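You operate a simulated robot arm through the tools that you are given. There is no shell and no other tool. Be economical: measure what you need, move in short steps, check, and stop when the job is done.

Carry out the task below with a simulated two-armed robot. There is one attempt and no reset: what you move stays moved.

## Task
Rub the steel tray free of lint, then bring the yellow plug to the mat in it.
Fine: hold the tray while you rub with the lint pad, put the pad back, and carry with both hands. Set down upright: what you pick out. What is to be rubbed or washed off counts as gone when no trace of it is left.

Only the result counts: the job must be done as asked and must still hold three seconds after the hand-in. Knocking over, shifting, dropping, spilling or breaking anything else fails it.

## Robot
Two 7-joint arms with two-finger parallel grippers on one trunk, on a base that drives. Base frame: it is fixed to the floor where the robot stands at the start and does not move with it; the origin is under the middle of the robot, x ahead of it, y to its left, z up; the surface under the hand at the start is at about z = 803. Readings come in mm, rad, newtons and seconds.
The left shoulder is at the start at [70, 163, 1095], the right one opposite. With the tool pointing down near the work surface each hand reaches from about 400 to 880 mm from the robot's upright axis, wherever it stands, measured 20 degrees to its own side. Places, roughly: plug [1000, 750, 1000]; rubber mat [500, -200, 800]; steel tray [500, 400, 800]. Payload 3.43 kg a hand.
Tool frame (each hand has its own): the origin (TCP) lies between the finger pads and is the grasp point; the fingertips stand 34 mm ahead of it; z points along the fingers, y is the line along which they close. The gripper opens to 128 mm. The fingers are 24 mm wide and 12 mm thick; the gripper's body (48 by 130 mm) begins 96 mm behind the TCP.
Orientation is told as [roll, pitch, yaw] about the base's x, y, z axes, in that order, counted from this pose: with the fingers straight down and closing along the base's y, the tool's x points along the base's -x, its y along +y and its z along -z.

## Interface
- The arms move only by the tool apply_moves. It takes "left_plan", "right_plan" or both (then of equal length, played together; a hand with none holds still); each is a list of rows, each a list of 6 numbers: the shift along the base's x, y, z in units of 150 mm (1.0 is 150 mm), then the turn, a rotation vector about the base's x, y, z in units of 60 degrees (1.0 is 60 degrees). In form: [[x, y, z, rx, ry, rz], ...]. A call has 1 to 10 rows; each row is the pose to reach, as a shift and turn from the pose commanded when the call began. "left_fingers" and "right_fingers" are, for a hand that has rows, the finger opening in mm, from 0 to 128, set as the call begins (left out, the last holds). A call with a number of a shift or a turn outside -1 to 1 is refused whole. A row lasts 0.2 s, in which the tool goes at most 50 mm and 0.15 rad; a call with a longer step from one row to the next is refused whole, and so is a gripper value outside its range. Where a pose cannot be reached the arm comes as near as it can. A force on the tool above 40 N (or 10 N above the force at the start of the call, whichever is more), or a blocked arm, ends the call early, and 0.2 s more pass. The fingers move at their own pace (about 153 mm/s each) and stop on an object; they squeeze with about 41 N. The grip force told is the motor's: it shows also when the fingers shut on nothing. Time passes only in rows, and 0.2 s behind the last, so rows that repeat a pose let the fingers close. The reply holds the time, the measured pose of the TCP, the force on the tool along the base axes, the opening and the grip force, in the units named above and with some noise, with the torque about the TCP (base axes, N m) and any sound that the robot's microphone picked up, and new pictures: "pictures" is both (left out), scene, wrist or none (wrist: the cameras of the hands that moved).
- Cameras (640 x 400 px; columns grow to the right, rows downward): "scene" is now at [124.5, 31.3, 1306.9]; the picture's right is [0.36, -0.93, 0.00], its down [-0.67, -0.26, -0.70] and it looks along [0.65, 0.25, -0.72] (base axes); focal length 214 px, centre (320, 200). "left" rides on the left gripper at [76, 11, -160] in its tool frame; the picture's right is [-0.15, 0.99, 0.00], its down [-0.88, -0.13, -0.46] and it looks along [-0.45, -0.07, 0.89] (tool axes); focal length 234 px, centre (320, 200). "right" rides on the right gripper at [76, -11, -160] in its tool frame; the picture's right is [0.15, 0.99, 0.00], its down [-0.88, 0.13, -0.46] and it looks along [-0.45, 0.07, 0.89] (tool axes); focal length 234 px, centre (320, 200). There is no depth. A picture from a camera that has moved, and an enlarged one, comes with that camera's place and axes in the base frame and with its lens.
- raise_lower(by): slides the trunk up (or, below 0, down) by that many mm; the arms and the scene camera ride with it, the base frame stays. It gives what a move gives, with no picture.
- roll_base(legs): drives the robot by 1 to 6 legs, each [ahead, left, turn to the left] in mm, mm and rad, along the robot's own axes; the way and the turn of a leg run together, so that a leg with both is an arc; at most 1500 mm and 3.142 rad a leg. The arms and the cameras ride along, it lands a little off, and it stops where it bumps. It gives what a move gives, and a new picture of the scene camera.
- pan_tilt(pan, tilt): turns the head with the scene camera to pan (to the left, within 1.501 rad either way) and tilt (down, from -0.506 to 1.204), counted from straight ahead of the robot. It gives what a move gives, and a new picture of the scene camera.
- zoom(camera, box): a new picture of the part [left, top, right, bottom] of that camera's present view, enlarged. It takes no simulated time.
- job_done(): hands the job in; it is judged then, once.

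Work in short steps. Places have to be worked out from the pictures, the camera data and where the tool is seen: move nearer, look again, correct. Check each grasp and each placing, and mend what went wrong. You have 120 turns and 260 pictures in all, those below and enlarged ones among them. Open the grippers and draw the arms clear of the work before you hand the job in, unless the task says otherwise; then end with one line.

The tools are called by a JSON object that holds its "op" and its "data". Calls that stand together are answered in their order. apply_moves: Moves the arms, as the interface text tells. Its arguments: {"type":"object","properties":{"left_plan":{"type":"array","items":{"type":"array","items":{"type":"number"}}},"left_fingers":{"type":"number"},"right_plan":{"type":"array","items":{"type":"array","items":{"type":"number"}}},"right_fingers":{"type":"number"},"pictures":{"type":"string","enum":["both","scene","wrist","none"]}},"required":[]} The other tools are called the same way: raise_lower (by) slides the trunk up or down; roll_base (legs) drives the base; pan_tilt (pan, tilt) turns the head that bears the scene camera; zoom (camera, box) takes an enlarged picture of a part of a camera's view; job_done () hands the job in.

At the start:

```text
time: 0.0
left_position: [446.4, 470.9, 1101.1]
left_tool_rot: [0.001, -0.002, 0.004]
left_force: [-0.1, 0.2, -0.2]
left_torque: [-0.03, 0.01, 0.0]
left_opening: 127.8
left_gripper_force: 0.0
right_position: [695.4, -54.5, 1079.2]
right_tool_rot: [0.0, 0.001, 0.0]
right_force: [-0.5, 0.5, -0.4]
right_torque: [0.04, -0.01, 0.01]
right_opening: 128.1
right_gripper_force: 0.1
trunk travel left (down, up): [-575.0, 365.0]
robot x, y, heading: [-0.9, -0.3, -0.003]
head pan, tilt: [0.367, 0.801]
```

scene: 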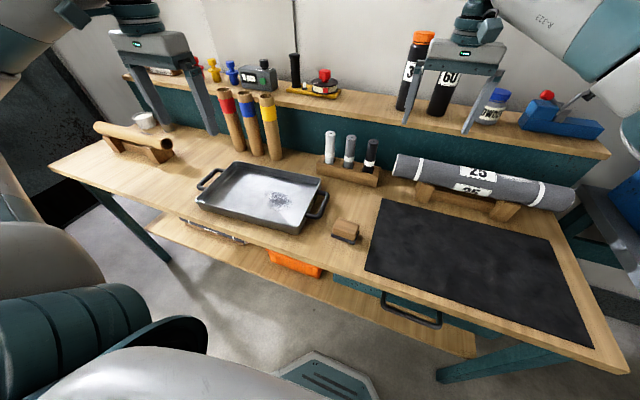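
right: 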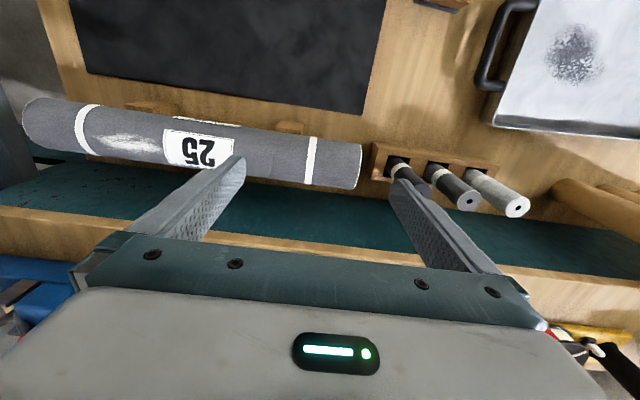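
left: 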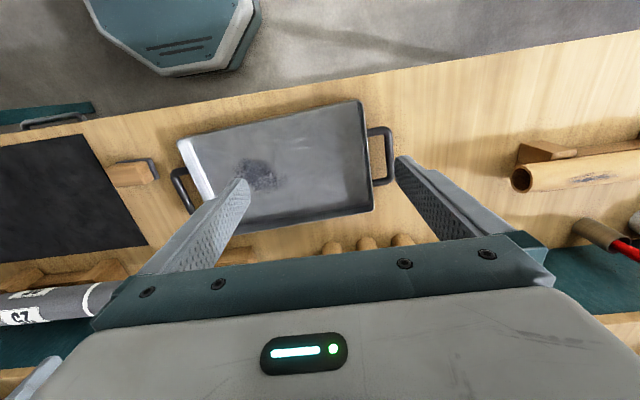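

I'll look closer at the shelf, tray and pad first.

{"op": "zoom", "data": {"camera": "scene", "box": [120, 40, 360, 190]}}

{"op": "zoom", "data": {"camera": "scene", "box": [180, 140, 400, 278]}}

```text
2.67 times, centred on (240, 115) of scene
camera zoom: at [124.5, 31.3, 1306.9], right [0.36, -0.93, 0.0], down [-0.67, -0.26, -0.7], along [0.65, 0.25, -0.72], focal length 572 px, centre (533, 427)
```

zoom: 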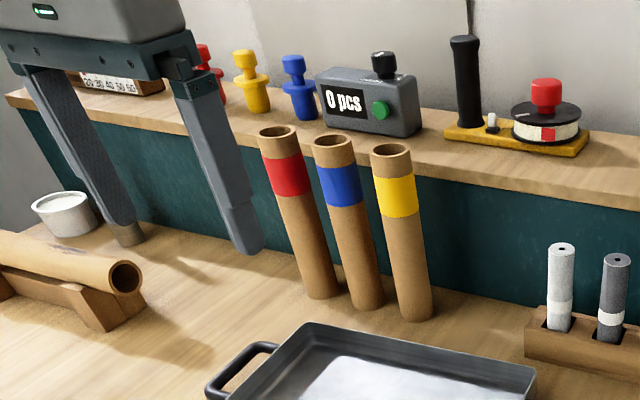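

```text
2.90 times, centred on (290, 209) of scene
camera zoom: at [124.5, 31.3, 1306.9], right [0.36, -0.93, 0.0], down [-0.67, -0.26, -0.7], along [0.65, 0.25, -0.72], focal length 622 px, centre (407, 174)
```

zoom: 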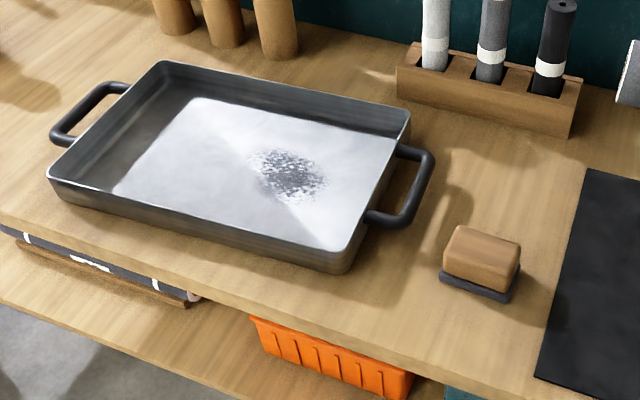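

The lint spot is near (526, 325), the pad near (475, 91), and the tray's centre near (520, 378), turned about 0.07 rad. I'll draw the right hand in so that it sits over the pad after I drive 300 mm to the left.

{"op": "apply_moves", "data": {"right_plan": [[-0.3, -0.25, 0, 0, 0, 0], [-0.6, -0.5, 0, 0, 0, 0], [-0.9, -0.75, 0, 0, 0, 0], [-1.0, -1, 0, 0, 0, 0], [-1.0, -1, 0, 0, 0, 0]], "pictures": "none"}}

{"op": "roll_base", "data": {"legs": [[0, 300, 0]]}}

{"op": "pan_tilt", "data": {"pan": 0.0, "tilt": 0.9}}

```text
refused: row 1 steps farther than a row can; nothing moved
```

```text
time: 2.0
left_position: [443.6, 774.6, 1101.4]
left_tool_rot: [-0.001, -0.002, 0.007]
left_force: [-0.6, 0.7, -0.7]
left_torque: [0.01, 0.01, -0.02]
left_opening: 128.0
left_gripper_force: 0.0
right_position: [695.6, 251.4, 1079.6]
right_tool_rot: [-0.002, 0.0, 0.005]
right_force: [0.1, 0.0, 0.0]
right_torque: [-0.02, -0.03, -0.02]
right_opening: 128.2
right_gripper_force: 0.0
trunk travel left (down, up): [-575.0, 365.0]
robot x, y, heading: [2.8, 297.9, 0.005]
head pan, tilt: [0.367, 0.801]
camera scene: at [123.6, 333.7, 1306.9], right [0.36, -0.93, 0.0], down [-0.67, -0.26, -0.7], along [0.65, 0.25, -0.72], focal length 214 px, centre (320, 200)
```

scene: 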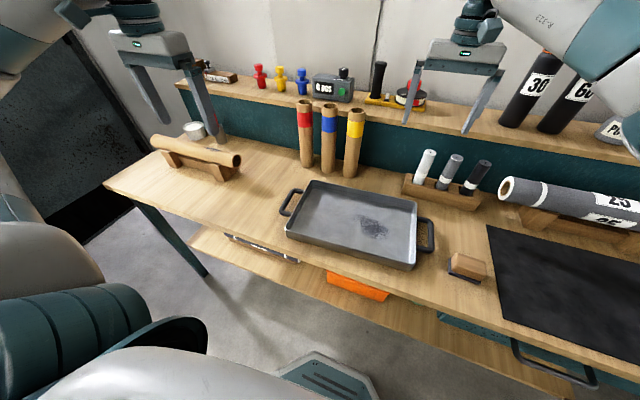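

```text
time: 2.9
left_position: [443.3, 773.9, 1100.6]
left_tool_rot: [0.0, -0.002, 0.004]
left_force: [-0.9, 0.8, -0.1]
left_torque: [0.01, -0.01, -0.02]
left_opening: 128.1
left_gripper_force: 0.1
right_position: [694.7, 250.3, 1078.0]
right_tool_rot: [0.0, 0.001, 0.002]
right_force: [0.0, -0.5, 0.4]
right_torque: [0.03, 0.04, 0.01]
right_opening: 127.9
right_gripper_force: 0.0
trunk travel left (down, up): [-575.0, 365.0]
robot x, y, heading: [-0.6, 306.2, 0.004]
head pan, tilt: [0.0, 0.901]
camera scene: at [124.0, 304.4, 1299.2], right [0.01, -1.0, 0.0], down [-0.78, 0.0, -0.62], along [0.62, 0.0, -0.78], focal length 214 px, centre (320, 200)
```

scene: 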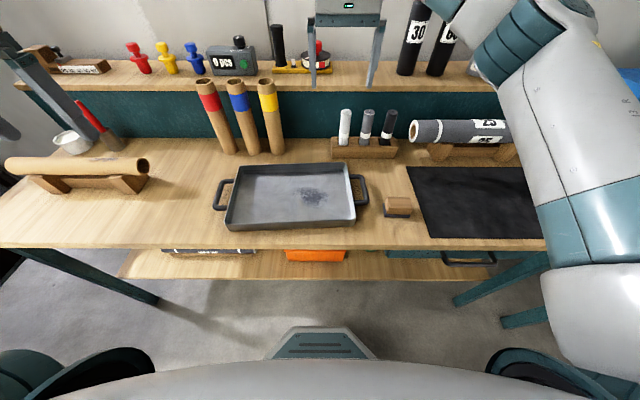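

The tray, pad and plugs show well now; comparing two views puts the plug's base near (919, 820, 997). I'll zoom in to measure the pad and tray.

{"op": "zoom", "data": {"camera": "scene", "box": [200, 140, 440, 260]}}

{"op": "apply_moves", "data": {"right_plan": [[-0.2, -0.2, 0, 0, 0, 0], [-0.4, -0.4, 0, 0, 0, 0], [-0.6, -0.6, 0, 0, 0, 0], [-0.8, -0.8, 0, 0, 0, 0], [-1.0, -1.0, 0, 0, 0, 0], [-1.0, -1.0, -0.2, 0, 0, 0], [-1.0, -1.0, -0.5, 0, 0, 0], [-1.0, -1.0, -0.5, 0, 0, 0]], "pictures": "wrist"}}

```text
2.67 times, centred on (320, 200) of scene
camera zoom: at [124.0, 304.4, 1299.2], right [0.01, -1.0, 0.0], down [-0.78, 0.0, -0.62], along [0.62, 0.0, -0.78], focal length 572 px, centre (320, 200)
```

zoom: 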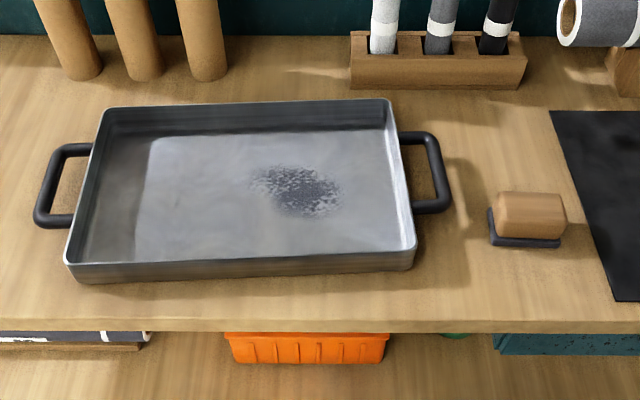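

```text
time: 4.7
left_position: [442.3, 774.3, 1101.8]
left_tool_rot: [0.0, -0.002, 0.006]
left_force: [-1.1, 0.7, -0.6]
left_torque: [0.0, 0.02, 0.01]
left_opening: 127.9
left_gripper_force: 0.0
right_position: [542.8, 99.5, 1005.2]
right_tool_rot: [-0.001, 0.0, 0.006]
right_force: [-1.0, -0.1, -0.2]
right_torque: [0.01, 0.03, -0.02]
right_opening: 127.8
right_gripper_force: 0.3
trunk travel left (down, up): [-575.0, 365.0]
robot x, y, heading: [-2.0, 298.4, 0.006]
head pan, tilt: [0.0, 0.901]
camera right: at [465.8, 88.5, 1163.3], right [-0.15, 0.99, 0.0], down [0.88, 0.13, 0.46], along [0.45, 0.07, -0.89], focal length 234 px, centre (320, 200)
```

right: 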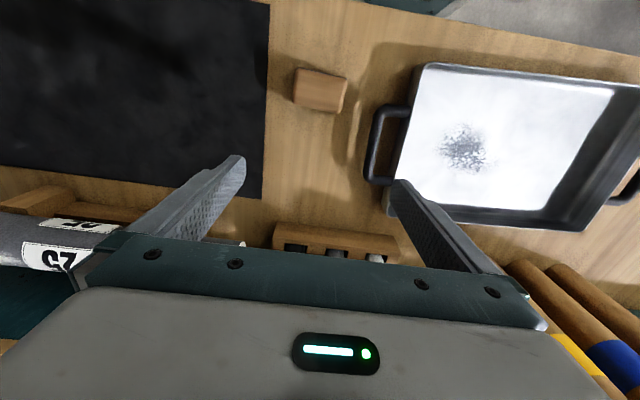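

The wrist view puts the pad's wood at x 452–497 and y 60–124, with its top near z 843. I'll move over (475, 91.5), go part of the way down and check.

{"op": "apply_moves", "data": {"right_plan": [[-0.25, -0.03, 0, 0, 0, 0], [-0.45, -0.053, 0, 0, 0, 0], [-0.45, -0.053, -0.25, 0, 0, 0], [-0.45, -0.053, -0.5, 0, 0, 0], [-0.45, -0.053, -0.6, 0, 0, 0], [-0.45, -0.053, -0.6, 0, 0, 0]], "pictures": "both"}}

```text
time: 6.1
left_position: [442.3, 773.9, 1102.2]
left_tool_rot: [0.001, -0.002, 0.006]
left_force: [0.3, 0.1, -0.3]
left_torque: [-0.02, -0.03, 0.0]
left_opening: 128.0
left_gripper_force: 0.0
right_position: [478.4, 91.2, 916.0]
right_tool_rot: [-0.001, -0.001, 0.002]
right_force: [0.6, 0.3, 0.4]
right_torque: [0.02, 0.0, 0.01]
right_opening: 127.9
right_gripper_force: 0.0
trunk travel left (down, up): [-575.0, 365.0]
robot x, y, heading: [-5.7, 301.0, 0.003]
head pan, tilt: [0.0, 0.901]
camera scene: at [123.8, 304.5, 1299.1], right [0.01, -1.0, 0.0], down [-0.78, 0.0, -0.62], along [0.62, 0.0, -0.78], focal length 214 px, centre (320, 200)
camera right: at [401.8, 79.8, 1074.1], right [-0.15, 0.99, 0.0], down [0.88, 0.13, 0.46], along [0.45, 0.07, -0.89], focal length 234 px, centre (320, 200)
```

scene: 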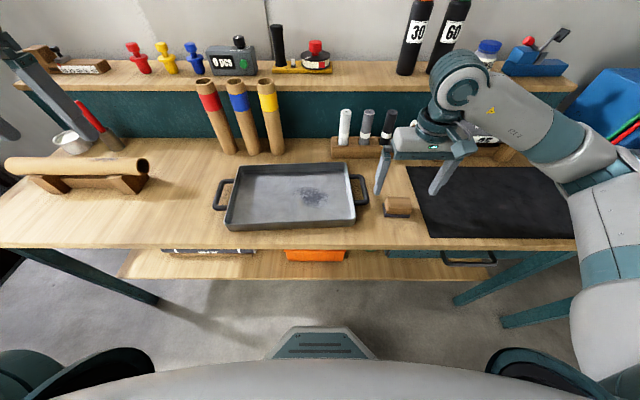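
right: 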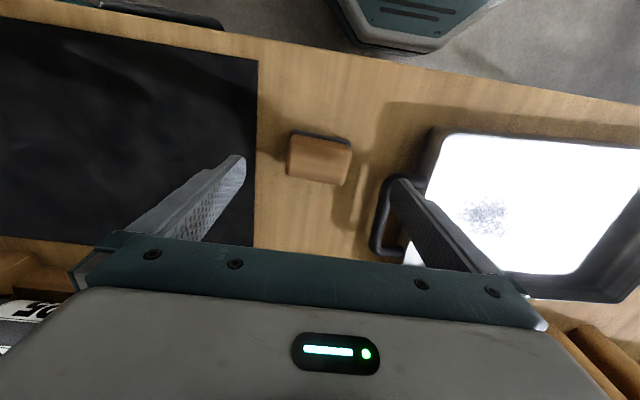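

The open left finger would pass close to the tray's handle, so I'll narrow the opening to 86 mm and then go down to TCP z 853.

{"op": "apply_moves", "data": {"right_plan": [[-0.02, 0, 0, 0, 0, 0], [-0.02, 0, 0, 0, 0, 0], [-0.02, 0, -0.2, 0, 0, 0], [-0.02, 0, -0.35, 0, 0, 0], [-0.02, 0, -0.42, 0, 0, 0], [-0.02, 0, -0.42, 0, 0, 0]], "right_fingers": 86, "pictures": "both"}}

```text
time: 7.5
left_position: [444.2, 774.2, 1101.9]
left_tool_rot: [0.001, -0.001, 0.007]
left_force: [-0.3, -0.5, 0.3]
left_torque: [0.01, 0.02, 0.0]
left_opening: 127.8
left_gripper_force: 0.1
right_position: [474.9, 94.9, 852.7]
right_tool_rot: [0.0, 0.0, 0.005]
right_force: [-0.1, 0.4, 0.1]
right_torque: [0.01, 0.03, -0.04]
right_opening: 85.9
right_gripper_force: 0.2
trunk travel left (down, up): [-575.0, 365.0]
robot x, y, heading: [-1.1, 304.6, 0.004]
head pan, tilt: [0.0, 0.901]
camera scene: at [123.9, 304.6, 1299.1], right [0.01, -1.0, 0.0], down [-0.78, 0.0, -0.62], along [0.62, 0.0, -0.78], focal length 214 px, centre (320, 200)
camera right: at [397.7, 83.0, 1010.2], right [-0.15, 0.99, 0.0], down [0.88, 0.13, 0.46], along [0.45, 0.07, -0.89], focal length 234 px, centre (320, 200)
```

scene: 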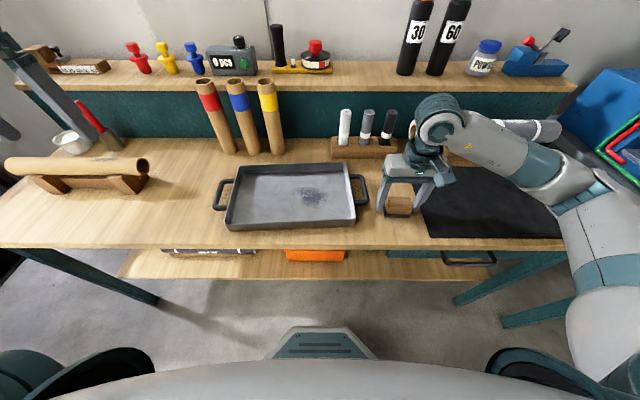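
right: 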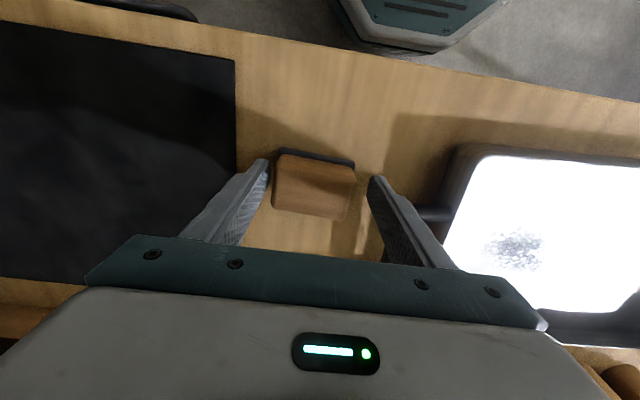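

The pad sits between the fingers, so I'll close them.

{"op": "apply_moves", "data": {"right_plan": [[0, -0.015, 0, 0, 0, 0], [0, -0.015, 0, 0, 0, 0], [0, -0.015, 0, 0, 0, 0]], "right_fingers": 40, "pictures": "wrist"}}

```text
time: 8.3
left_position: [442.5, 773.0, 1101.2]
left_tool_rot: [0.002, -0.002, 0.006]
left_force: [-0.6, -0.2, 0.0]
left_torque: [0.01, -0.03, -0.04]
left_opening: 128.0
left_gripper_force: 0.0
right_position: [474.6, 92.9, 851.6]
right_tool_rot: [-0.001, -0.001, 0.005]
right_force: [0.3, -0.2, 0.0]
right_torque: [-0.02, -0.01, 0.0]
right_opening: 65.6
right_gripper_force: 41.1
trunk travel left (down, up): [-575.0, 365.0]
robot x, y, heading: [1.4, 299.3, 0.002]
head pan, tilt: [0.0, 0.901]
camera right: at [397.6, 80.7, 1010.6], right [-0.15, 0.99, 0.0], down [0.88, 0.13, 0.46], along [0.45, 0.07, -0.89], focal length 234 px, centre (320, 200)
```

right: 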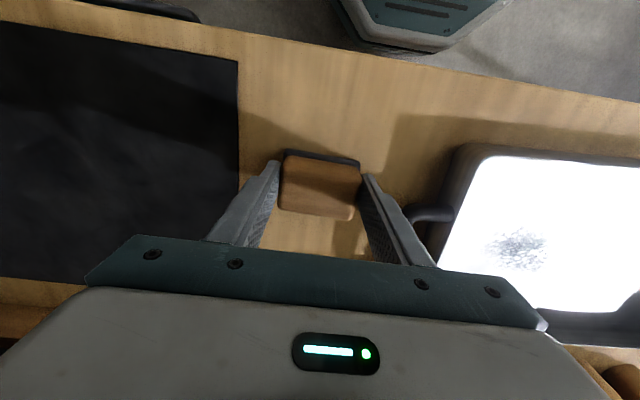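

The pad is held at 65.6 mm. I'll lift it 100 mm and bring the left hand above the tray's left handle, near (503, 596).

{"op": "apply_moves", "data": {"right_plan": [[0, 0, 0.2, 0, 0, 0], [0, 0, 0.4, 0, 0, 0], [0, 0, 0.6, 0, 0, 0], [0, 0, 0.7, 0, 0, 0], [0, 0, 0.7, 0, 0, 0], [0, 0, 0.7, 0, 0, 0], [0, 0, 0.7, 0, 0, 0], [0, 0, 0.7, 0, 0, 0]], "left_plan": [[0.1, -0.25, 0, 0, 0, 0], [0.2, -0.5, 0, 0, 0, 0], [0.3, -0.75, 0, 0, 0, 0], [0.4, -1.0, 0, 0, 0, 0], [0.4, -1.0, -0.3, 0, 0, 0], [0.4, -1.0, -0.6, 0, 0, 0], [0.4, -1.0, -0.8, 0, 0, 0], [0.4, -1.0, -0.8, 0, 0, 0]], "pictures": "both"}}

```text
time: 10.1
left_position: [504.5, 621.7, 981.7]
left_tool_rot: [0.003, -0.003, 0.008]
left_force: [0.0, -0.5, -0.1]
left_torque: [0.0, -0.01, 0.01]
left_opening: 128.0
left_gripper_force: 0.0
right_position: [473.0, 91.3, 958.2]
right_tool_rot: [0.0, 0.0, 0.005]
right_force: [0.6, -0.2, -0.5]
right_torque: [0.0, 0.01, 0.0]
right_opening: 65.3
right_gripper_force: 41.4
trunk travel left (down, up): [-575.0, 365.0]
robot x, y, heading: [-1.7, 300.3, 0.004]
head pan, tilt: [0.0, 0.901]
camera scene: at [123.8, 304.4, 1299.2], right [0.01, -1.0, 0.0], down [-0.78, 0.0, -0.62], along [0.62, 0.0, -0.78], focal length 214 px, centre (320, 200)
camera right: at [396.8, 79.5, 1115.8], right [-0.15, 0.99, 0.0], down [0.88, 0.13, 0.46], along [0.45, 0.07, -0.89], focal length 234 px, centre (320, 200)
camera left: at [429.5, 632.2, 1141.0], right [0.14, 0.99, 0.0], down [0.88, -0.13, 0.46], along [0.45, -0.06, -0.89], focal length 234 px, centre (320, 200)
```

scene: 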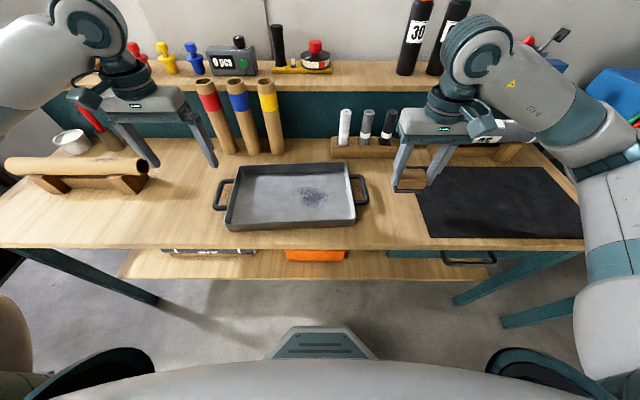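
right: 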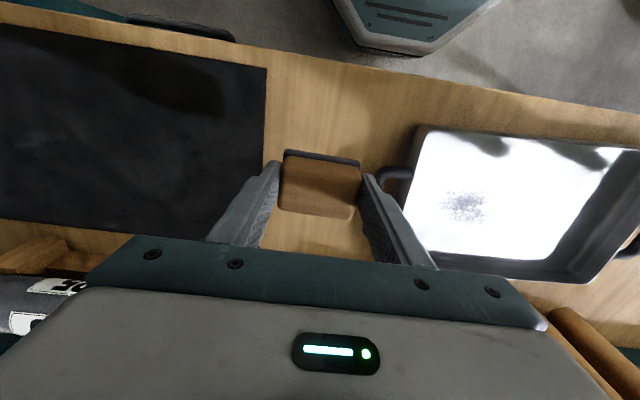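
left: 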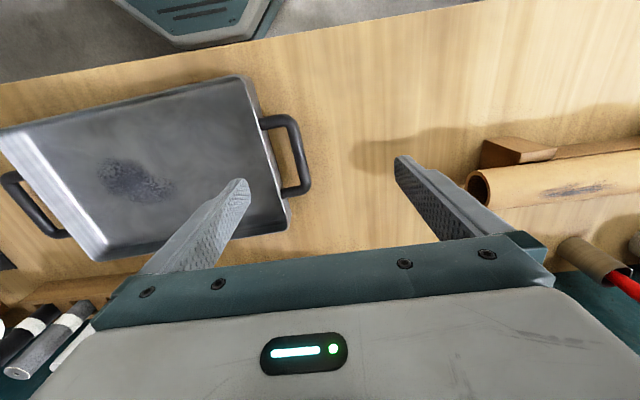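

The left handle's bar is near (508, 592), and the tray's yaw is about 0.067. I'll line the left hand up with 36 mm opening and stop just above the bar.

{"op": "apply_moves", "data": {"left_plan": [[0.02, -0.1, 0, 0, 0, 0.064], [0.023, -0.198, 0, 0, 0, 0.064], [0.023, -0.198, -0.3, 0, 0, 0.064], [0.023, -0.198, -0.6, 0, 0, 0.064], [0.023, -0.198, -0.6, 0, 0, 0.064]], "left_fingers": 36, "pictures": "both"}}

```text
time: 11.3
left_position: [506.4, 594.7, 891.1]
left_tool_rot: [0.001, -0.003, 0.074]
left_force: [-0.5, 0.3, 0.5]
left_torque: [0.02, 0.01, 0.01]
left_opening: 36.3
left_gripper_force: 0.0
right_position: [473.5, 92.1, 956.9]
right_tool_rot: [-0.001, 0.001, 0.005]
right_force: [0.4, -0.6, -0.9]
right_torque: [-0.01, 0.0, 0.01]
right_opening: 65.4
right_gripper_force: 41.1
trunk travel left (down, up): [-575.0, 365.0]
robot x, y, heading: [-1.3, 301.5, 0.002]
head pan, tilt: [0.0, 0.901]
camera scene: at [123.8, 304.2, 1299.2], right [0.01, -1.0, 0.0], down [-0.78, 0.0, -0.62], along [0.62, 0.0, -0.78], focal length 214 px, centre (320, 200)
camera left: at [431.2, 598.9, 1051.4], right [0.07, 1.0, 0.0], down [0.89, -0.07, 0.46], along [0.46, -0.03, -0.89], focal length 234 px, centre (320, 200)
```

scene: 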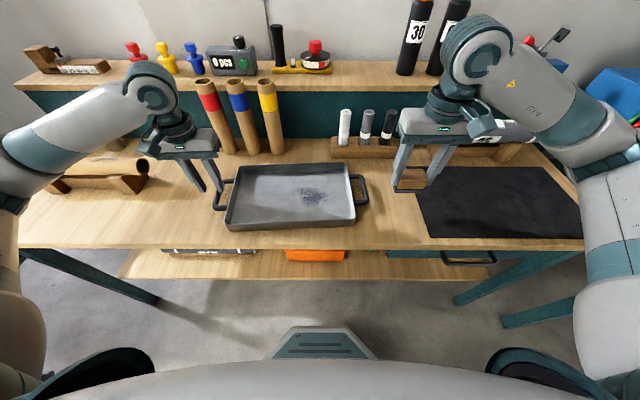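
left: 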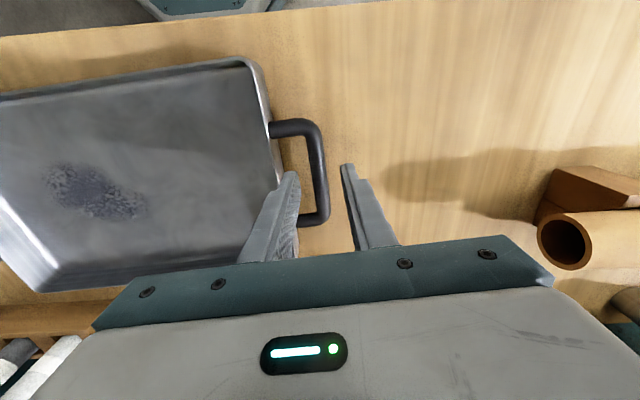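

The bar lies between the fingertips, about 2 mm toward -y. I'll go down to TCP z 848 and close on the bar.

{"op": "apply_moves", "data": {"left_plan": [[0, -0.015, 0, 0, 0, 0], [0, -0.015, -0.15, 0, 0, 0], [0, -0.015, -0.285, 0, 0, 0], [0, -0.015, -0.285, 0, 0, 0]], "pictures": "wrist"}}

```text
time: 12.3
left_position: [506.1, 593.3, 848.0]
left_tool_rot: [0.003, -0.001, 0.074]
left_force: [-0.2, -0.4, 0.6]
left_torque: [0.02, -0.01, 0.02]
left_opening: 36.0
left_gripper_force: 0.0
right_position: [473.4, 90.8, 957.2]
right_tool_rot: [0.0, -0.001, 0.005]
right_force: [-0.2, 0.3, 0.4]
right_torque: [0.0, 0.01, 0.0]
right_opening: 65.1
right_gripper_force: 41.5
trunk travel left (down, up): [-575.0, 365.0]
robot x, y, heading: [-2.4, 301.7, 0.005]
head pan, tilt: [0.0, 0.901]
camera left: at [430.4, 597.5, 1009.1], right [0.07, 1.0, 0.0], down [0.89, -0.07, 0.46], along [0.46, -0.03, -0.89], focal length 234 px, centre (320, 200)
```

left: 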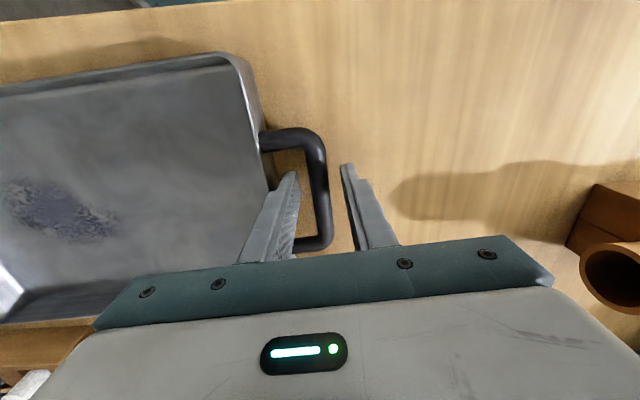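

{"op": "apply_moves", "data": {"left_plan": [[0, 0, 0, 0, 0, 0], [0, 0, 0, 0, 0, 0], [0, 0, 0, 0, 0, 0]], "left_fingers": 0, "pictures": "wrist"}}

```text
time: 13.1
left_position: [505.6, 592.8, 848.7]
left_tool_rot: [0.0, 0.0, 0.073]
left_force: [-0.4, 0.1, -1.1]
left_torque: [-0.03, -0.16, -0.39]
left_opening: 15.5
left_gripper_force: 41.3
right_position: [474.5, 91.1, 957.1]
right_tool_rot: [0.001, 0.0, 0.006]
right_force: [0.2, 0.7, -0.7]
right_torque: [0.01, 0.0, -0.01]
right_opening: 65.0
right_gripper_force: 40.8
trunk travel left (down, up): [-575.0, 365.0]
robot x, y, heading: [-3.7, 302.1, 0.006]
head pan, tilt: [0.0, 0.901]
camera left: at [430.4, 597.6, 1009.1], right [0.07, 1.0, 0.0], down [0.89, -0.07, 0.46], along [0.46, -0.03, -0.89], focal length 234 px, centre (320, 200)
```

left: 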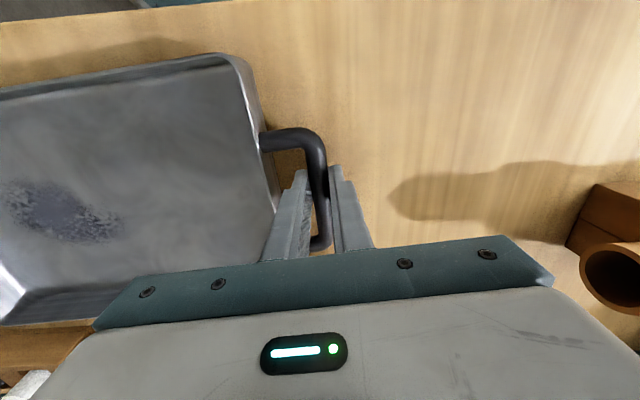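

The left hand holds the handle (15.5 mm). The lint covers about x 490–571, y 277–383, so I'll bring the pad over the tray.

{"op": "apply_moves", "data": {"right_plan": [[0.09, 0.25, 0, 0, 0, 0], [0.18, 0.5, 0, 0, 0, 0], [0.27, 0.75, 0, 0, 0, 0], [0.36, 1.0, 0, 0, 0, 0], [0.36, 1.0, 0, 0, 0, 0]], "pictures": "none"}}

{"op": "apply_moves", "data": {"right_plan": [[0, 0.25, 0, 0, 0, 0], [0, 0.5, 0, 0, 0, 0], [0, 0.55, -0.2, 0, 0, 0], [0, 0.55, -0.4, 0, 0, 0], [0, 0.55, -0.52, 0, 0, 0], [0, 0.55, -0.52, 0, 0, 0]], "pictures": "both"}}

```text
time: 14.3
left_position: [504.5, 593.2, 849.2]
left_tool_rot: [0.001, -0.002, 0.073]
left_force: [-0.3, -1.3, 0.1]
left_torque: [0.08, -0.15, -0.22]
left_opening: 15.1
left_gripper_force: 41.2
right_position: [527.3, 239.5, 957.7]
right_tool_rot: [0.001, 0.001, 0.004]
right_force: [-0.5, 0.1, -0.7]
right_torque: [0.02, 0.0, 0.02]
right_opening: 64.9
right_gripper_force: 40.4
trunk travel left (down, up): [-575.0, 365.0]
robot x, y, heading: [-0.3, 300.7, 0.005]
head pan, tilt: [0.0, 0.901]
```

```text
time: 15.7
left_position: [505.2, 593.3, 848.7]
left_tool_rot: [0.002, -0.002, 0.074]
left_force: [-0.6, 0.3, 0.1]
left_torque: [-0.01, -0.08, -0.07]
left_opening: 15.3
left_gripper_force: 40.8
right_position: [526.7, 325.7, 877.0]
right_tool_rot: [0.0, 0.001, 0.006]
right_force: [-0.9, -0.1, -1.1]
right_torque: [-0.02, -0.03, 0.0]
right_opening: 65.1
right_gripper_force: 41.3
trunk travel left (down, up): [-575.0, 365.0]
robot x, y, heading: [1.8, 300.3, 0.006]
head pan, tilt: [0.0, 0.901]
camera scene: at [124.2, 304.6, 1299.1], right [0.01, -1.0, 0.0], down [-0.78, 0.0, -0.62], along [0.62, 0.0, -0.78], focal length 214 px, centre (320, 200)
camera right: at [450.1, 313.8, 1036.0], right [-0.15, 0.99, 0.0], down [0.88, 0.13, 0.46], along [0.45, 0.07, -0.89], focal length 234 px, centre (320, 200)
```

scene: 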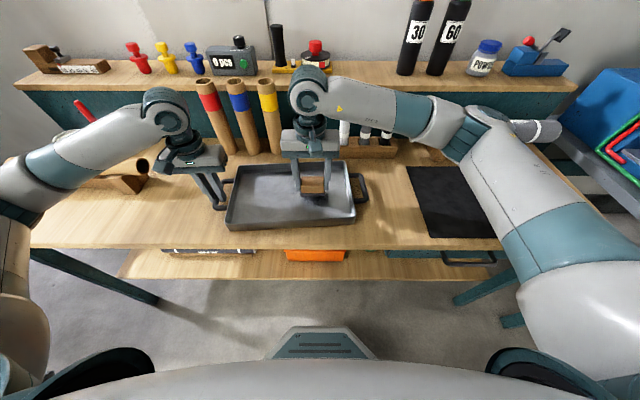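
right: 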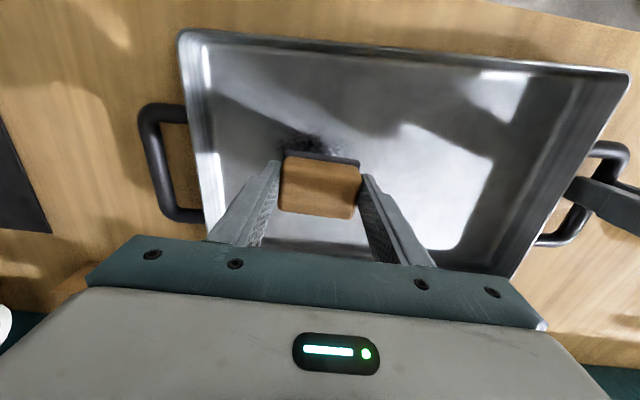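

Now I'll lower slowly onto the tray floor until the force shows contact.

{"op": "apply_moves", "data": {"right_plan": [[0, 0, -0.04, 0, 0, 0], [0, 0, -0.08, 0, 0, 0], [0, 0, -0.1, 0, 0, 0], [0, 0, -0.11, 0, 0, 0], [0, 0, -0.12, 0, 0, 0], [0, 0, -0.12, 0, 0, 0]], "pictures": "none"}}

```text
time: 17.1
left_position: [505.6, 593.4, 848.7]
left_tool_rot: [0.001, -0.002, 0.073]
left_force: [1.1, 0.3, -0.1]
left_torque: [0.05, 0.01, -0.05]
left_opening: 15.3
left_gripper_force: 41.3
right_position: [527.8, 323.6, 859.5]
right_tool_rot: [0.001, 0.001, 0.004]
right_force: [-0.5, 0.3, -0.4]
right_torque: [0.04, 0.0, 0.05]
right_opening: 65.0
right_gripper_force: 40.7
trunk travel left (down, up): [-575.0, 365.0]
robot x, y, heading: [-1.0, 303.1, 0.008]
head pan, tilt: [0.0, 0.901]
```

{"op": "apply_moves", "data": {"right_plan": [[0, 0, -0.007, 0, 0, 0], [0, 0, -0.014, 0, 0, 0], [0, 0, -0.021, 0, 0, 0], [0, 0, -0.028, 0, 0, 0], [0, 0, -0.028, 0, 0, 0]], "pictures": "none"}}

```text
time: 18.3
left_position: [505.9, 593.0, 848.1]
left_tool_rot: [0.003, -0.001, 0.074]
left_force: [0.4, -0.1, 0.4]
left_torque: [-0.01, 0.01, -0.08]
left_opening: 15.5
left_gripper_force: 40.7
right_position: [529.0, 323.3, 854.8]
right_tool_rot: [0.001, 0.001, 0.004]
right_force: [-0.7, 0.3, -0.1]
right_torque: [-0.01, 0.01, -0.03]
right_opening: 64.7
right_gripper_force: 41.3
trunk travel left (down, up): [-575.0, 365.0]
robot x, y, heading: [-0.1, 300.7, 0.006]
head pan, tilt: [0.0, 0.901]
```

{"op": "apply_moves", "data": {"right_plan": [[0, 0, -0.007, 0, 0, 0], [0, 0, -0.014, 0, 0, 0], [0, 0, -0.021, 0, 0, 0], [0, 0, -0.021, 0, 0, 0]], "pictures": "wrist"}}

```text
time: 19.3
left_position: [504.3, 592.6, 849.2]
left_tool_rot: [0.001, -0.002, 0.072]
left_force: [3.0, 3.0, -8.1]
left_torque: [0.07, 0.3, 0.14]
left_opening: 15.1
left_gripper_force: 41.7
right_position: [528.6, 323.3, 855.4]
right_tool_rot: [0.001, -0.004, 0.005]
right_force: [-3.2, -7.0, 36.3]
right_torque: [-0.2, 0.18, 0.05]
right_opening: 64.8
right_gripper_force: 40.8
trunk travel left (down, up): [-575.0, 365.0]
robot x, y, heading: [2.8, 302.9, 0.007]
head pan, tilt: [0.0, 0.901]
camera right: at [450.6, 311.7, 1013.9], right [-0.15, 0.99, 0.0], down [0.88, 0.13, 0.46], along [0.45, 0.07, -0.89], focal length 234 px, centre (320, 200)
```

right: 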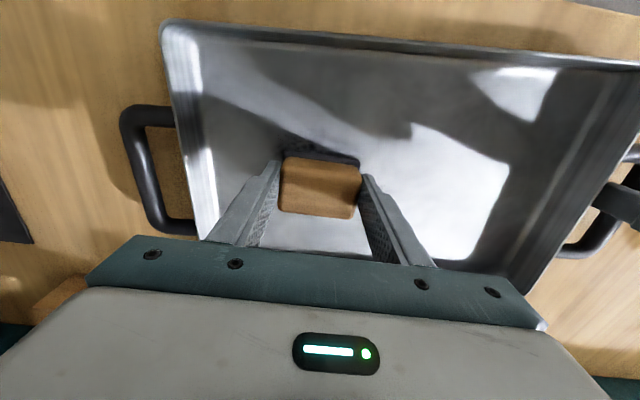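

Contact: 36 N. I'll ease off about 2 mm and rub back and forth in strips along y.

{"op": "apply_moves", "data": {"right_plan": [[0, 0, 0.01, 0, 0, 0], [-0.12, -0.1, 0.01, 0, 0, 0], [-0.2, -0.22, 0.01, 0, 0, 0], [-0.2, 0.06, 0.01, 0, 0, 0], [-0.2, 0.34, 0.01, 0, 0, 0], [-0.05, 0.34, 0.01, 0, 0, 0], [-0.05, 0.06, 0.01, 0, 0, 0], [-0.05, -0.22, 0.01, 0, 0, 0], [0.1, -0.22, 0.01, 0, 0, 0], [0.1, 0.06, 0.01, 0, 0, 0]], "pictures": "none"}}

```text
time: 21.5
left_position: [506.4, 593.0, 849.0]
left_tool_rot: [-0.002, 0.0, 0.074]
left_force: [-1.0, 1.7, 0.4]
left_torque: [-0.25, -0.58, -0.1]
left_opening: 15.4
left_gripper_force: 40.8
right_position: [542.4, 334.3, 855.0]
right_tool_rot: [-0.003, -0.001, 0.004]
right_force: [-0.5, 0.6, 2.7]
right_torque: [0.12, -0.03, 0.04]
right_opening: 65.0
right_gripper_force: 40.5
trunk travel left (down, up): [-575.0, 365.0]
robot x, y, heading: [1.8, 302.5, -0.0]
head pan, tilt: [0.0, 0.901]
```

The force fell to 3 N, so I'll press about 1.2 mm deeper and go on with the strips.

{"op": "apply_moves", "data": {"right_plan": [[0, 0.28, -0.008, 0, 0, 0], [0.15, 0.28, -0.008, 0, 0, 0], [0.15, 0, -0.008, 0, 0, 0], [0.15, -0.28, -0.008, 0, 0, 0], [0, -0.28, -0.008, 0, 0, 0], [0, 0, -0.008, 0, 0, 0], [0, 0.28, -0.008, 0, 0, 0], [-0.15, 0.28, -0.008, 0, 0, 0], [-0.15, 0, -0.008, 0, 0, 0], [-0.15, -0.28, -0.008, 0, 0, 0]], "pictures": "none"}}

{"op": "apply_moves", "data": {"right_plan": [[-0.15, 0, 0, 0, 0, 0], [-0.15, 0.28, 0, 0, 0, 0], [-0.15, 0.56, 0, 0, 0, 0], [0, 0.56, 0, 0, 0, 0], [0, 0.28, 0, 0, 0, 0], [0, 0.56, 0.1, 0, 0, 0], [0, 0.6, 0.35, 0, 0, 0], [0, 0.75, 0.6, 0, 0, 0], [0, 0.75, 0.6, 0, 0, 0]], "pictures": "both"}}

```text
time: 23.6
left_position: [505.2, 591.7, 848.4]
left_tool_rot: [0.001, -0.001, 0.074]
left_force: [0.1, 0.5, 1.4]
left_torque: [0.2, 0.44, 0.24]
left_opening: 15.1
left_gripper_force: 41.0
right_position: [518.7, 326.2, 854.0]
right_tool_rot: [0.007, -0.004, 0.006]
right_force: [0.4, -3.7, 8.4]
right_torque: [-0.47, 0.12, 0.07]
right_opening: 64.9
right_gripper_force: 40.8
trunk travel left (down, up): [-575.0, 365.0]
robot x, y, heading: [-1.9, 301.9, 0.004]
head pan, tilt: [0.0, 0.901]
stopped in row 10 (right hand): the force on the tool passed its limit at 41 N (the readings are from after the stop); the commanded pose is now the measured one
```

```text
time: 25.6
left_position: [506.3, 592.7, 848.6]
left_tool_rot: [0.003, -0.001, 0.072]
left_force: [0.6, 1.6, 7.5]
left_torque: [0.26, -0.23, 0.14]
left_opening: 15.4
left_gripper_force: 40.9
right_position: [522.5, 439.8, 943.5]
right_tool_rot: [0.007, -0.004, 0.007]
right_force: [-0.2, 0.2, -0.9]
right_torque: [0.03, 0.01, -0.03]
right_opening: 65.2
right_gripper_force: 41.3
trunk travel left (down, up): [-575.0, 365.0]
robot x, y, heading: [1.4, 300.5, 0.006]
head pan, tilt: [0.0, 0.901]
camera scene: at [123.5, 304.2, 1299.2], right [0.01, -1.0, 0.0], down [-0.78, 0.0, -0.62], along [0.62, 0.0, -0.78], focal length 214 px, centre (320, 200)
camera right: at [446.2, 426.7, 1102.2], right [-0.15, 0.99, 0.01], down [0.88, 0.13, 0.46], along [0.45, 0.08, -0.89], focal length 234 px, centre (320, 200)
```

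scene: 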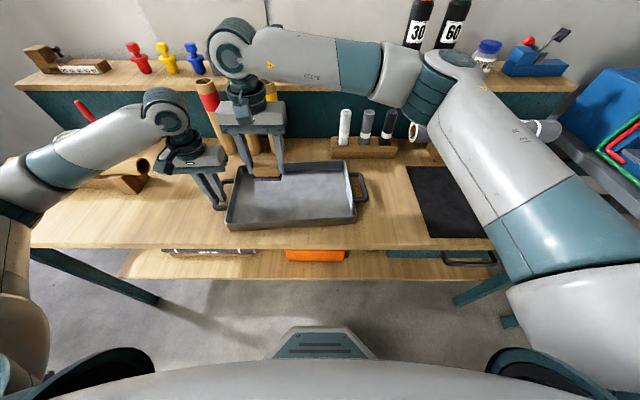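
right: 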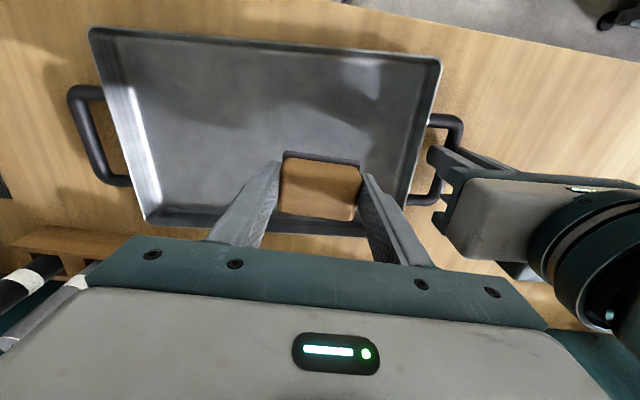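

The smudge seems gone; I'll look closer for traces.

{"op": "zoom", "data": {"camera": "right", "box": [80, 20, 450, 240]}}

{"op": "zoom", "data": {"camera": "scene", "box": [210, 150, 380, 240]}}

```text
1.73 times, centred on (265, 130) of right
camera zoom: at [446.2, 426.7, 1102.2], right [-0.15, 0.99, 0.01], down [0.88, 0.13, 0.46], along [0.45, 0.08, -0.89], focal length 405 px, centre (415, 321)
```

zoom: 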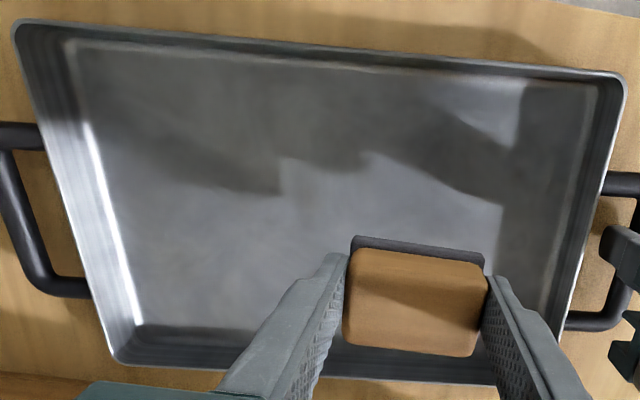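

```text
3.76 times, centred on (295, 195) of scene
camera zoom: at [123.5, 304.2, 1299.2], right [0.01, -1.0, 0.0], down [-0.78, 0.0, -0.62], along [0.62, 0.0, -0.78], focal length 807 px, centre (414, 219)
```

zoom: 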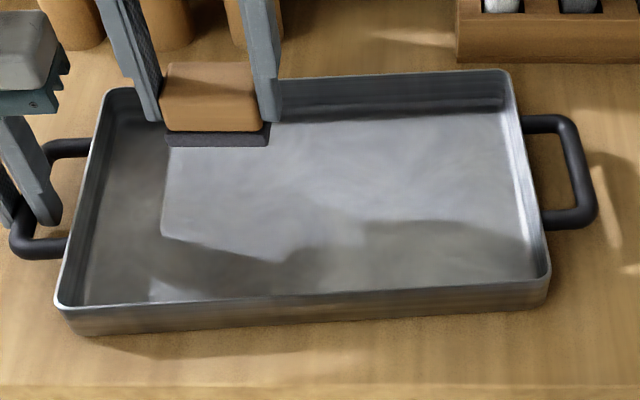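

It looks clean. I'll carry the pad back above its home place, and the clear view will let me check the tray again.

{"op": "apply_moves", "data": {"right_plan": [[0, -0.25, 0.08, 0, 0, 0], [0, -0.5, 0.08, 0, 0, 0], [0, -0.75, 0.08, 0, 0, 0], [0, -1.0, 0.08, 0, 0, 0], [0, -1.0, 0.08, 0, 0, 0]], "pictures": "none"}}

{"op": "apply_moves", "data": {"right_plan": [[0, -0.25, 0, 0, 0, 0], [-0.1, -0.5, 0, 0, 0, 0], [-0.2, -0.75, 0, 0, 0, 0], [-0.32, -1.0, 0, 0, 0, 0], [-0.32, -1.0, 0, 0, 0, 0]], "pictures": "none"}}

{"op": "apply_moves", "data": {"right_plan": [[0, -0.15, 0, 0, 0, 0], [0, -0.3, 0, 0, 0, 0], [0, -0.31, 0, 0, 0, 0], [0, -0.31, 0, 0, 0, 0]], "pictures": "wrist"}}

{"op": "zoom", "data": {"camera": "scene", "box": [210, 150, 380, 240]}}

```text
time: 26.8
left_position: [505.7, 592.5, 848.3]
left_tool_rot: [-0.002, -0.001, 0.071]
left_force: [-0.3, -0.2, 5.9]
left_torque: [-0.18, -0.18, 0.23]
left_opening: 15.3
left_gripper_force: 41.1
right_position: [519.9, 287.8, 954.5]
right_tool_rot: [0.005, -0.001, 0.007]
right_force: [0.0, -0.8, -1.0]
right_torque: [0.03, -0.02, 0.0]
right_opening: 64.8
right_gripper_force: 41.3
trunk travel left (down, up): [-575.0, 365.0]
robot x, y, heading: [1.2, 302.7, 0.005]
head pan, tilt: [0.0, 0.901]
```

```text
time: 28.0
left_position: [504.7, 592.8, 849.7]
left_tool_rot: [-0.002, 0.0, 0.072]
left_force: [-1.7, -1.6, 5.0]
left_torque: [-0.25, -0.05, 0.01]
left_opening: 15.1
left_gripper_force: 41.2
right_position: [470.6, 142.0, 955.6]
right_tool_rot: [0.006, -0.002, 0.007]
right_force: [-0.2, 0.4, -1.4]
right_torque: [0.04, 0.0, -0.01]
right_opening: 64.7
right_gripper_force: 41.1
trunk travel left (down, up): [-575.0, 365.0]
robot x, y, heading: [-0.9, 304.5, 0.002]
head pan, tilt: [0.0, 0.901]
```

```text
time: 29.0
left_position: [506.3, 593.2, 848.0]
left_tool_rot: [0.001, -0.003, 0.073]
left_force: [-1.2, -1.2, 4.3]
left_torque: [-0.05, 0.08, 0.04]
left_opening: 15.3
left_gripper_force: 41.2
right_position: [472.9, 94.8, 956.0]
right_tool_rot: [0.008, -0.001, 0.008]
right_force: [0.8, -0.2, -0.7]
right_torque: [0.0, 0.03, -0.03]
right_opening: 64.7
right_gripper_force: 40.7
trunk travel left (down, up): [-575.0, 365.0]
robot x, y, heading: [-3.5, 297.7, 0.007]
head pan, tilt: [0.0, 0.901]
camera right: at [395.8, 81.7, 1113.7], right [-0.15, 0.99, 0.01], down [0.88, 0.13, 0.46], along [0.45, 0.08, -0.89], focal length 234 px, centre (320, 200)
```

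right: 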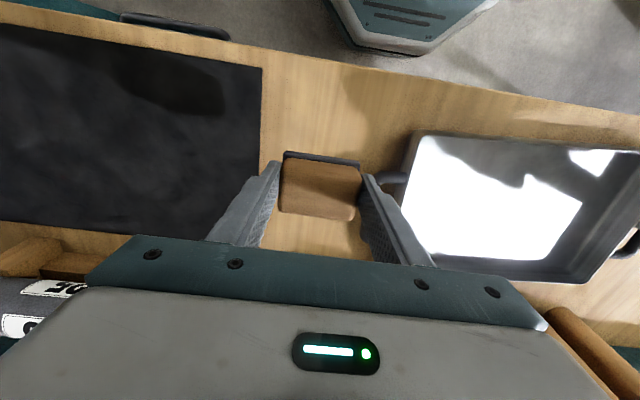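

```text
3.76 times, centred on (295, 195) of scene
camera zoom: at [123.4, 304.4, 1299.2], right [0.01, -1.0, 0.0], down [-0.78, 0.0, -0.62], along [0.62, 0.0, -0.78], focal length 807 px, centre (414, 219)
```

zoom: 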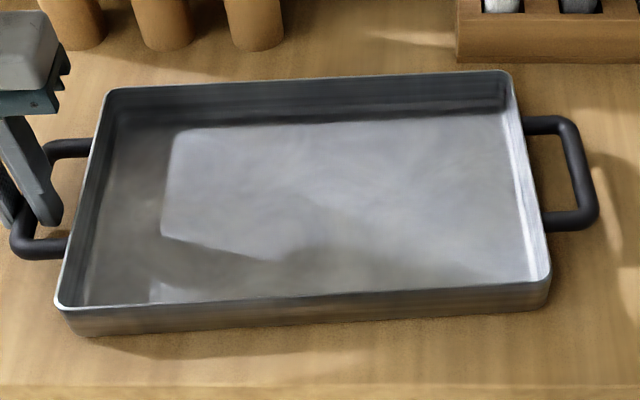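

The tray is clean. I'll lower the pad to its old place, with the last millimetres slow.

{"op": "apply_moves", "data": {"right_plan": [[0.01, -0.01, -0.2, -0.006, 0, 0], [0.01, -0.01, -0.4, -0.006, 0, 0], [0.01, -0.01, -0.6, -0.006, 0, 0], [0.01, -0.01, -0.66, -0.006, 0, 0], [0.01, -0.01, -0.675, -0.006, 0, 0], [0.01, -0.01, -0.685, -0.006, 0, 0], [0.01, -0.01, -0.685, -0.006, 0, 0]], "pictures": "wrist"}}

```text
time: 30.6
left_position: [506.5, 592.6, 848.9]
left_tool_rot: [-0.001, -0.003, 0.072]
left_force: [-1.8, -1.1, 3.1]
left_torque: [-0.02, 0.07, 0.02]
left_opening: 15.4
left_gripper_force: 41.1
right_position: [473.9, 91.4, 852.6]
right_tool_rot: [-0.001, -0.003, 0.008]
right_force: [0.3, 0.4, -0.7]
right_torque: [-0.01, 0.0, -0.02]
right_opening: 65.1
right_gripper_force: 40.7
trunk travel left (down, up): [-575.0, 365.0]
robot x, y, heading: [1.3, 301.3, 0.005]
head pan, tilt: [0.0, 0.901]
camera right: at [396.1, 79.5, 1010.8], right [-0.15, 0.99, 0.0], down [0.88, 0.14, 0.46], along [0.45, 0.07, -0.89], focal length 234 px, centre (320, 200)
```

right: 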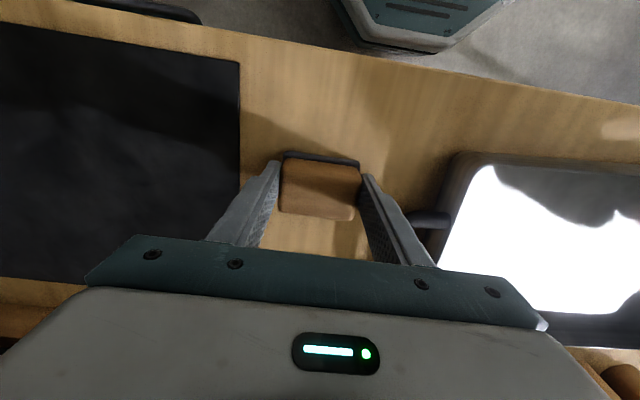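

{"op": "apply_moves", "data": {"right_plan": [[0, 0, -0.006, 0, 0, 0], [0, 0, -0.012, 0, 0, 0], [0, 0, -0.018, 0, 0, 0], [0, 0, -0.018, 0, 0, 0]], "pictures": "none"}}

```text
time: 31.6
left_position: [505.9, 593.2, 849.6]
left_tool_rot: [-0.001, -0.002, 0.073]
left_force: [-0.7, -1.4, 2.0]
left_torque: [-0.04, 0.08, 0.02]
left_opening: 15.3
left_gripper_force: 41.1
right_position: [474.1, 91.6, 850.8]
right_tool_rot: [0.001, -0.002, 0.006]
right_force: [-1.0, 0.5, 3.2]
right_torque: [0.04, 0.09, 0.02]
right_opening: 65.0
right_gripper_force: 41.0
trunk travel left (down, up): [-575.0, 365.0]
robot x, y, heading: [0.4, 298.6, 0.005]
head pan, tilt: [0.0, 0.901]
```

The pad touches the bench (3 N). I'll open both hands and rise.

{"op": "apply_moves", "data": {"right_plan": [[0, 0, 0, 0, 0, 0], [0, 0, 0, 0, 0, 0], [0, 0, 0.2, 0, 0, 0], [0, 0, 0.5, 0, 0, 0], [0, 0, 0.8, 0, 0, 0], [0, 0, 1.0, 0, 0, 0], [0, 0, 1.0, 0, 0, 0]], "right_fingers": 86, "left_plan": [[0, 0, 0, 0, 0, 0], [0, 0, 0, 0, 0, 0], [0, 0, 0.2, 0, 0, 0], [0, 0, 0.5, 0, 0, 0], [0, 0, 0.8, 0, 0, 0], [0, 0, 1.0, 0, 0, 0], [0, 0, 1.0, 0, 0, 0]], "left_fingers": 36, "pictures": "both"}}

```text
time: 33.2
left_position: [505.1, 594.4, 996.8]
left_tool_rot: [0.0, -0.001, 0.072]
left_force: [-0.2, 0.0, -0.8]
left_torque: [-0.03, 0.03, 0.01]
left_opening: 36.0
left_gripper_force: 0.0
right_position: [472.4, 92.5, 1000.3]
right_tool_rot: [0.0, -0.002, 0.008]
right_force: [0.9, 0.2, -0.7]
right_torque: [-0.03, -0.03, 0.0]
right_opening: 85.9
right_gripper_force: 0.0
trunk travel left (down, up): [-575.0, 365.0]
robot x, y, heading: [-3.6, 303.1, 0.008]
head pan, tilt: [0.0, 0.901]
camera scene: at [124.6, 304.7, 1299.0], right [0.01, -1.0, 0.0], down [-0.78, 0.0, -0.62], along [0.62, 0.0, -0.78], focal length 214 px, centre (320, 200)
camera right: at [395.1, 81.4, 1158.8], right [-0.15, 0.99, 0.0], down [0.88, 0.14, 0.46], along [0.45, 0.07, -0.89], focal length 234 px, centre (320, 200)
camera left: at [430.2, 599.3, 1158.0], right [0.07, 1.0, 0.0], down [0.89, -0.07, 0.46], along [0.45, -0.03, -0.89], focal length 234 px, centre (320, 200)
```

scene: 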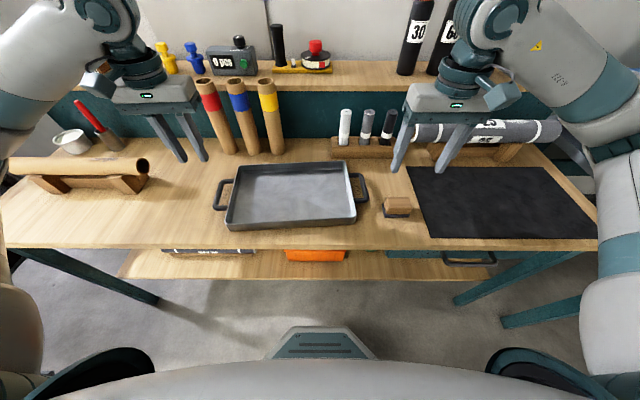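
right: 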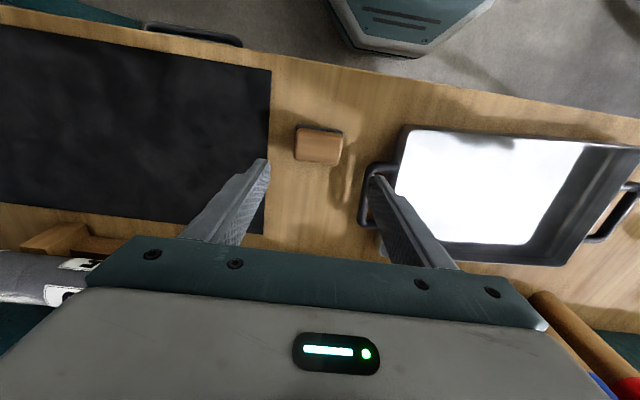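
left: 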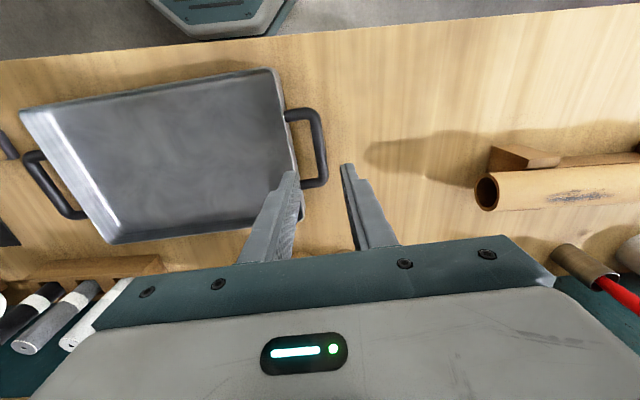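

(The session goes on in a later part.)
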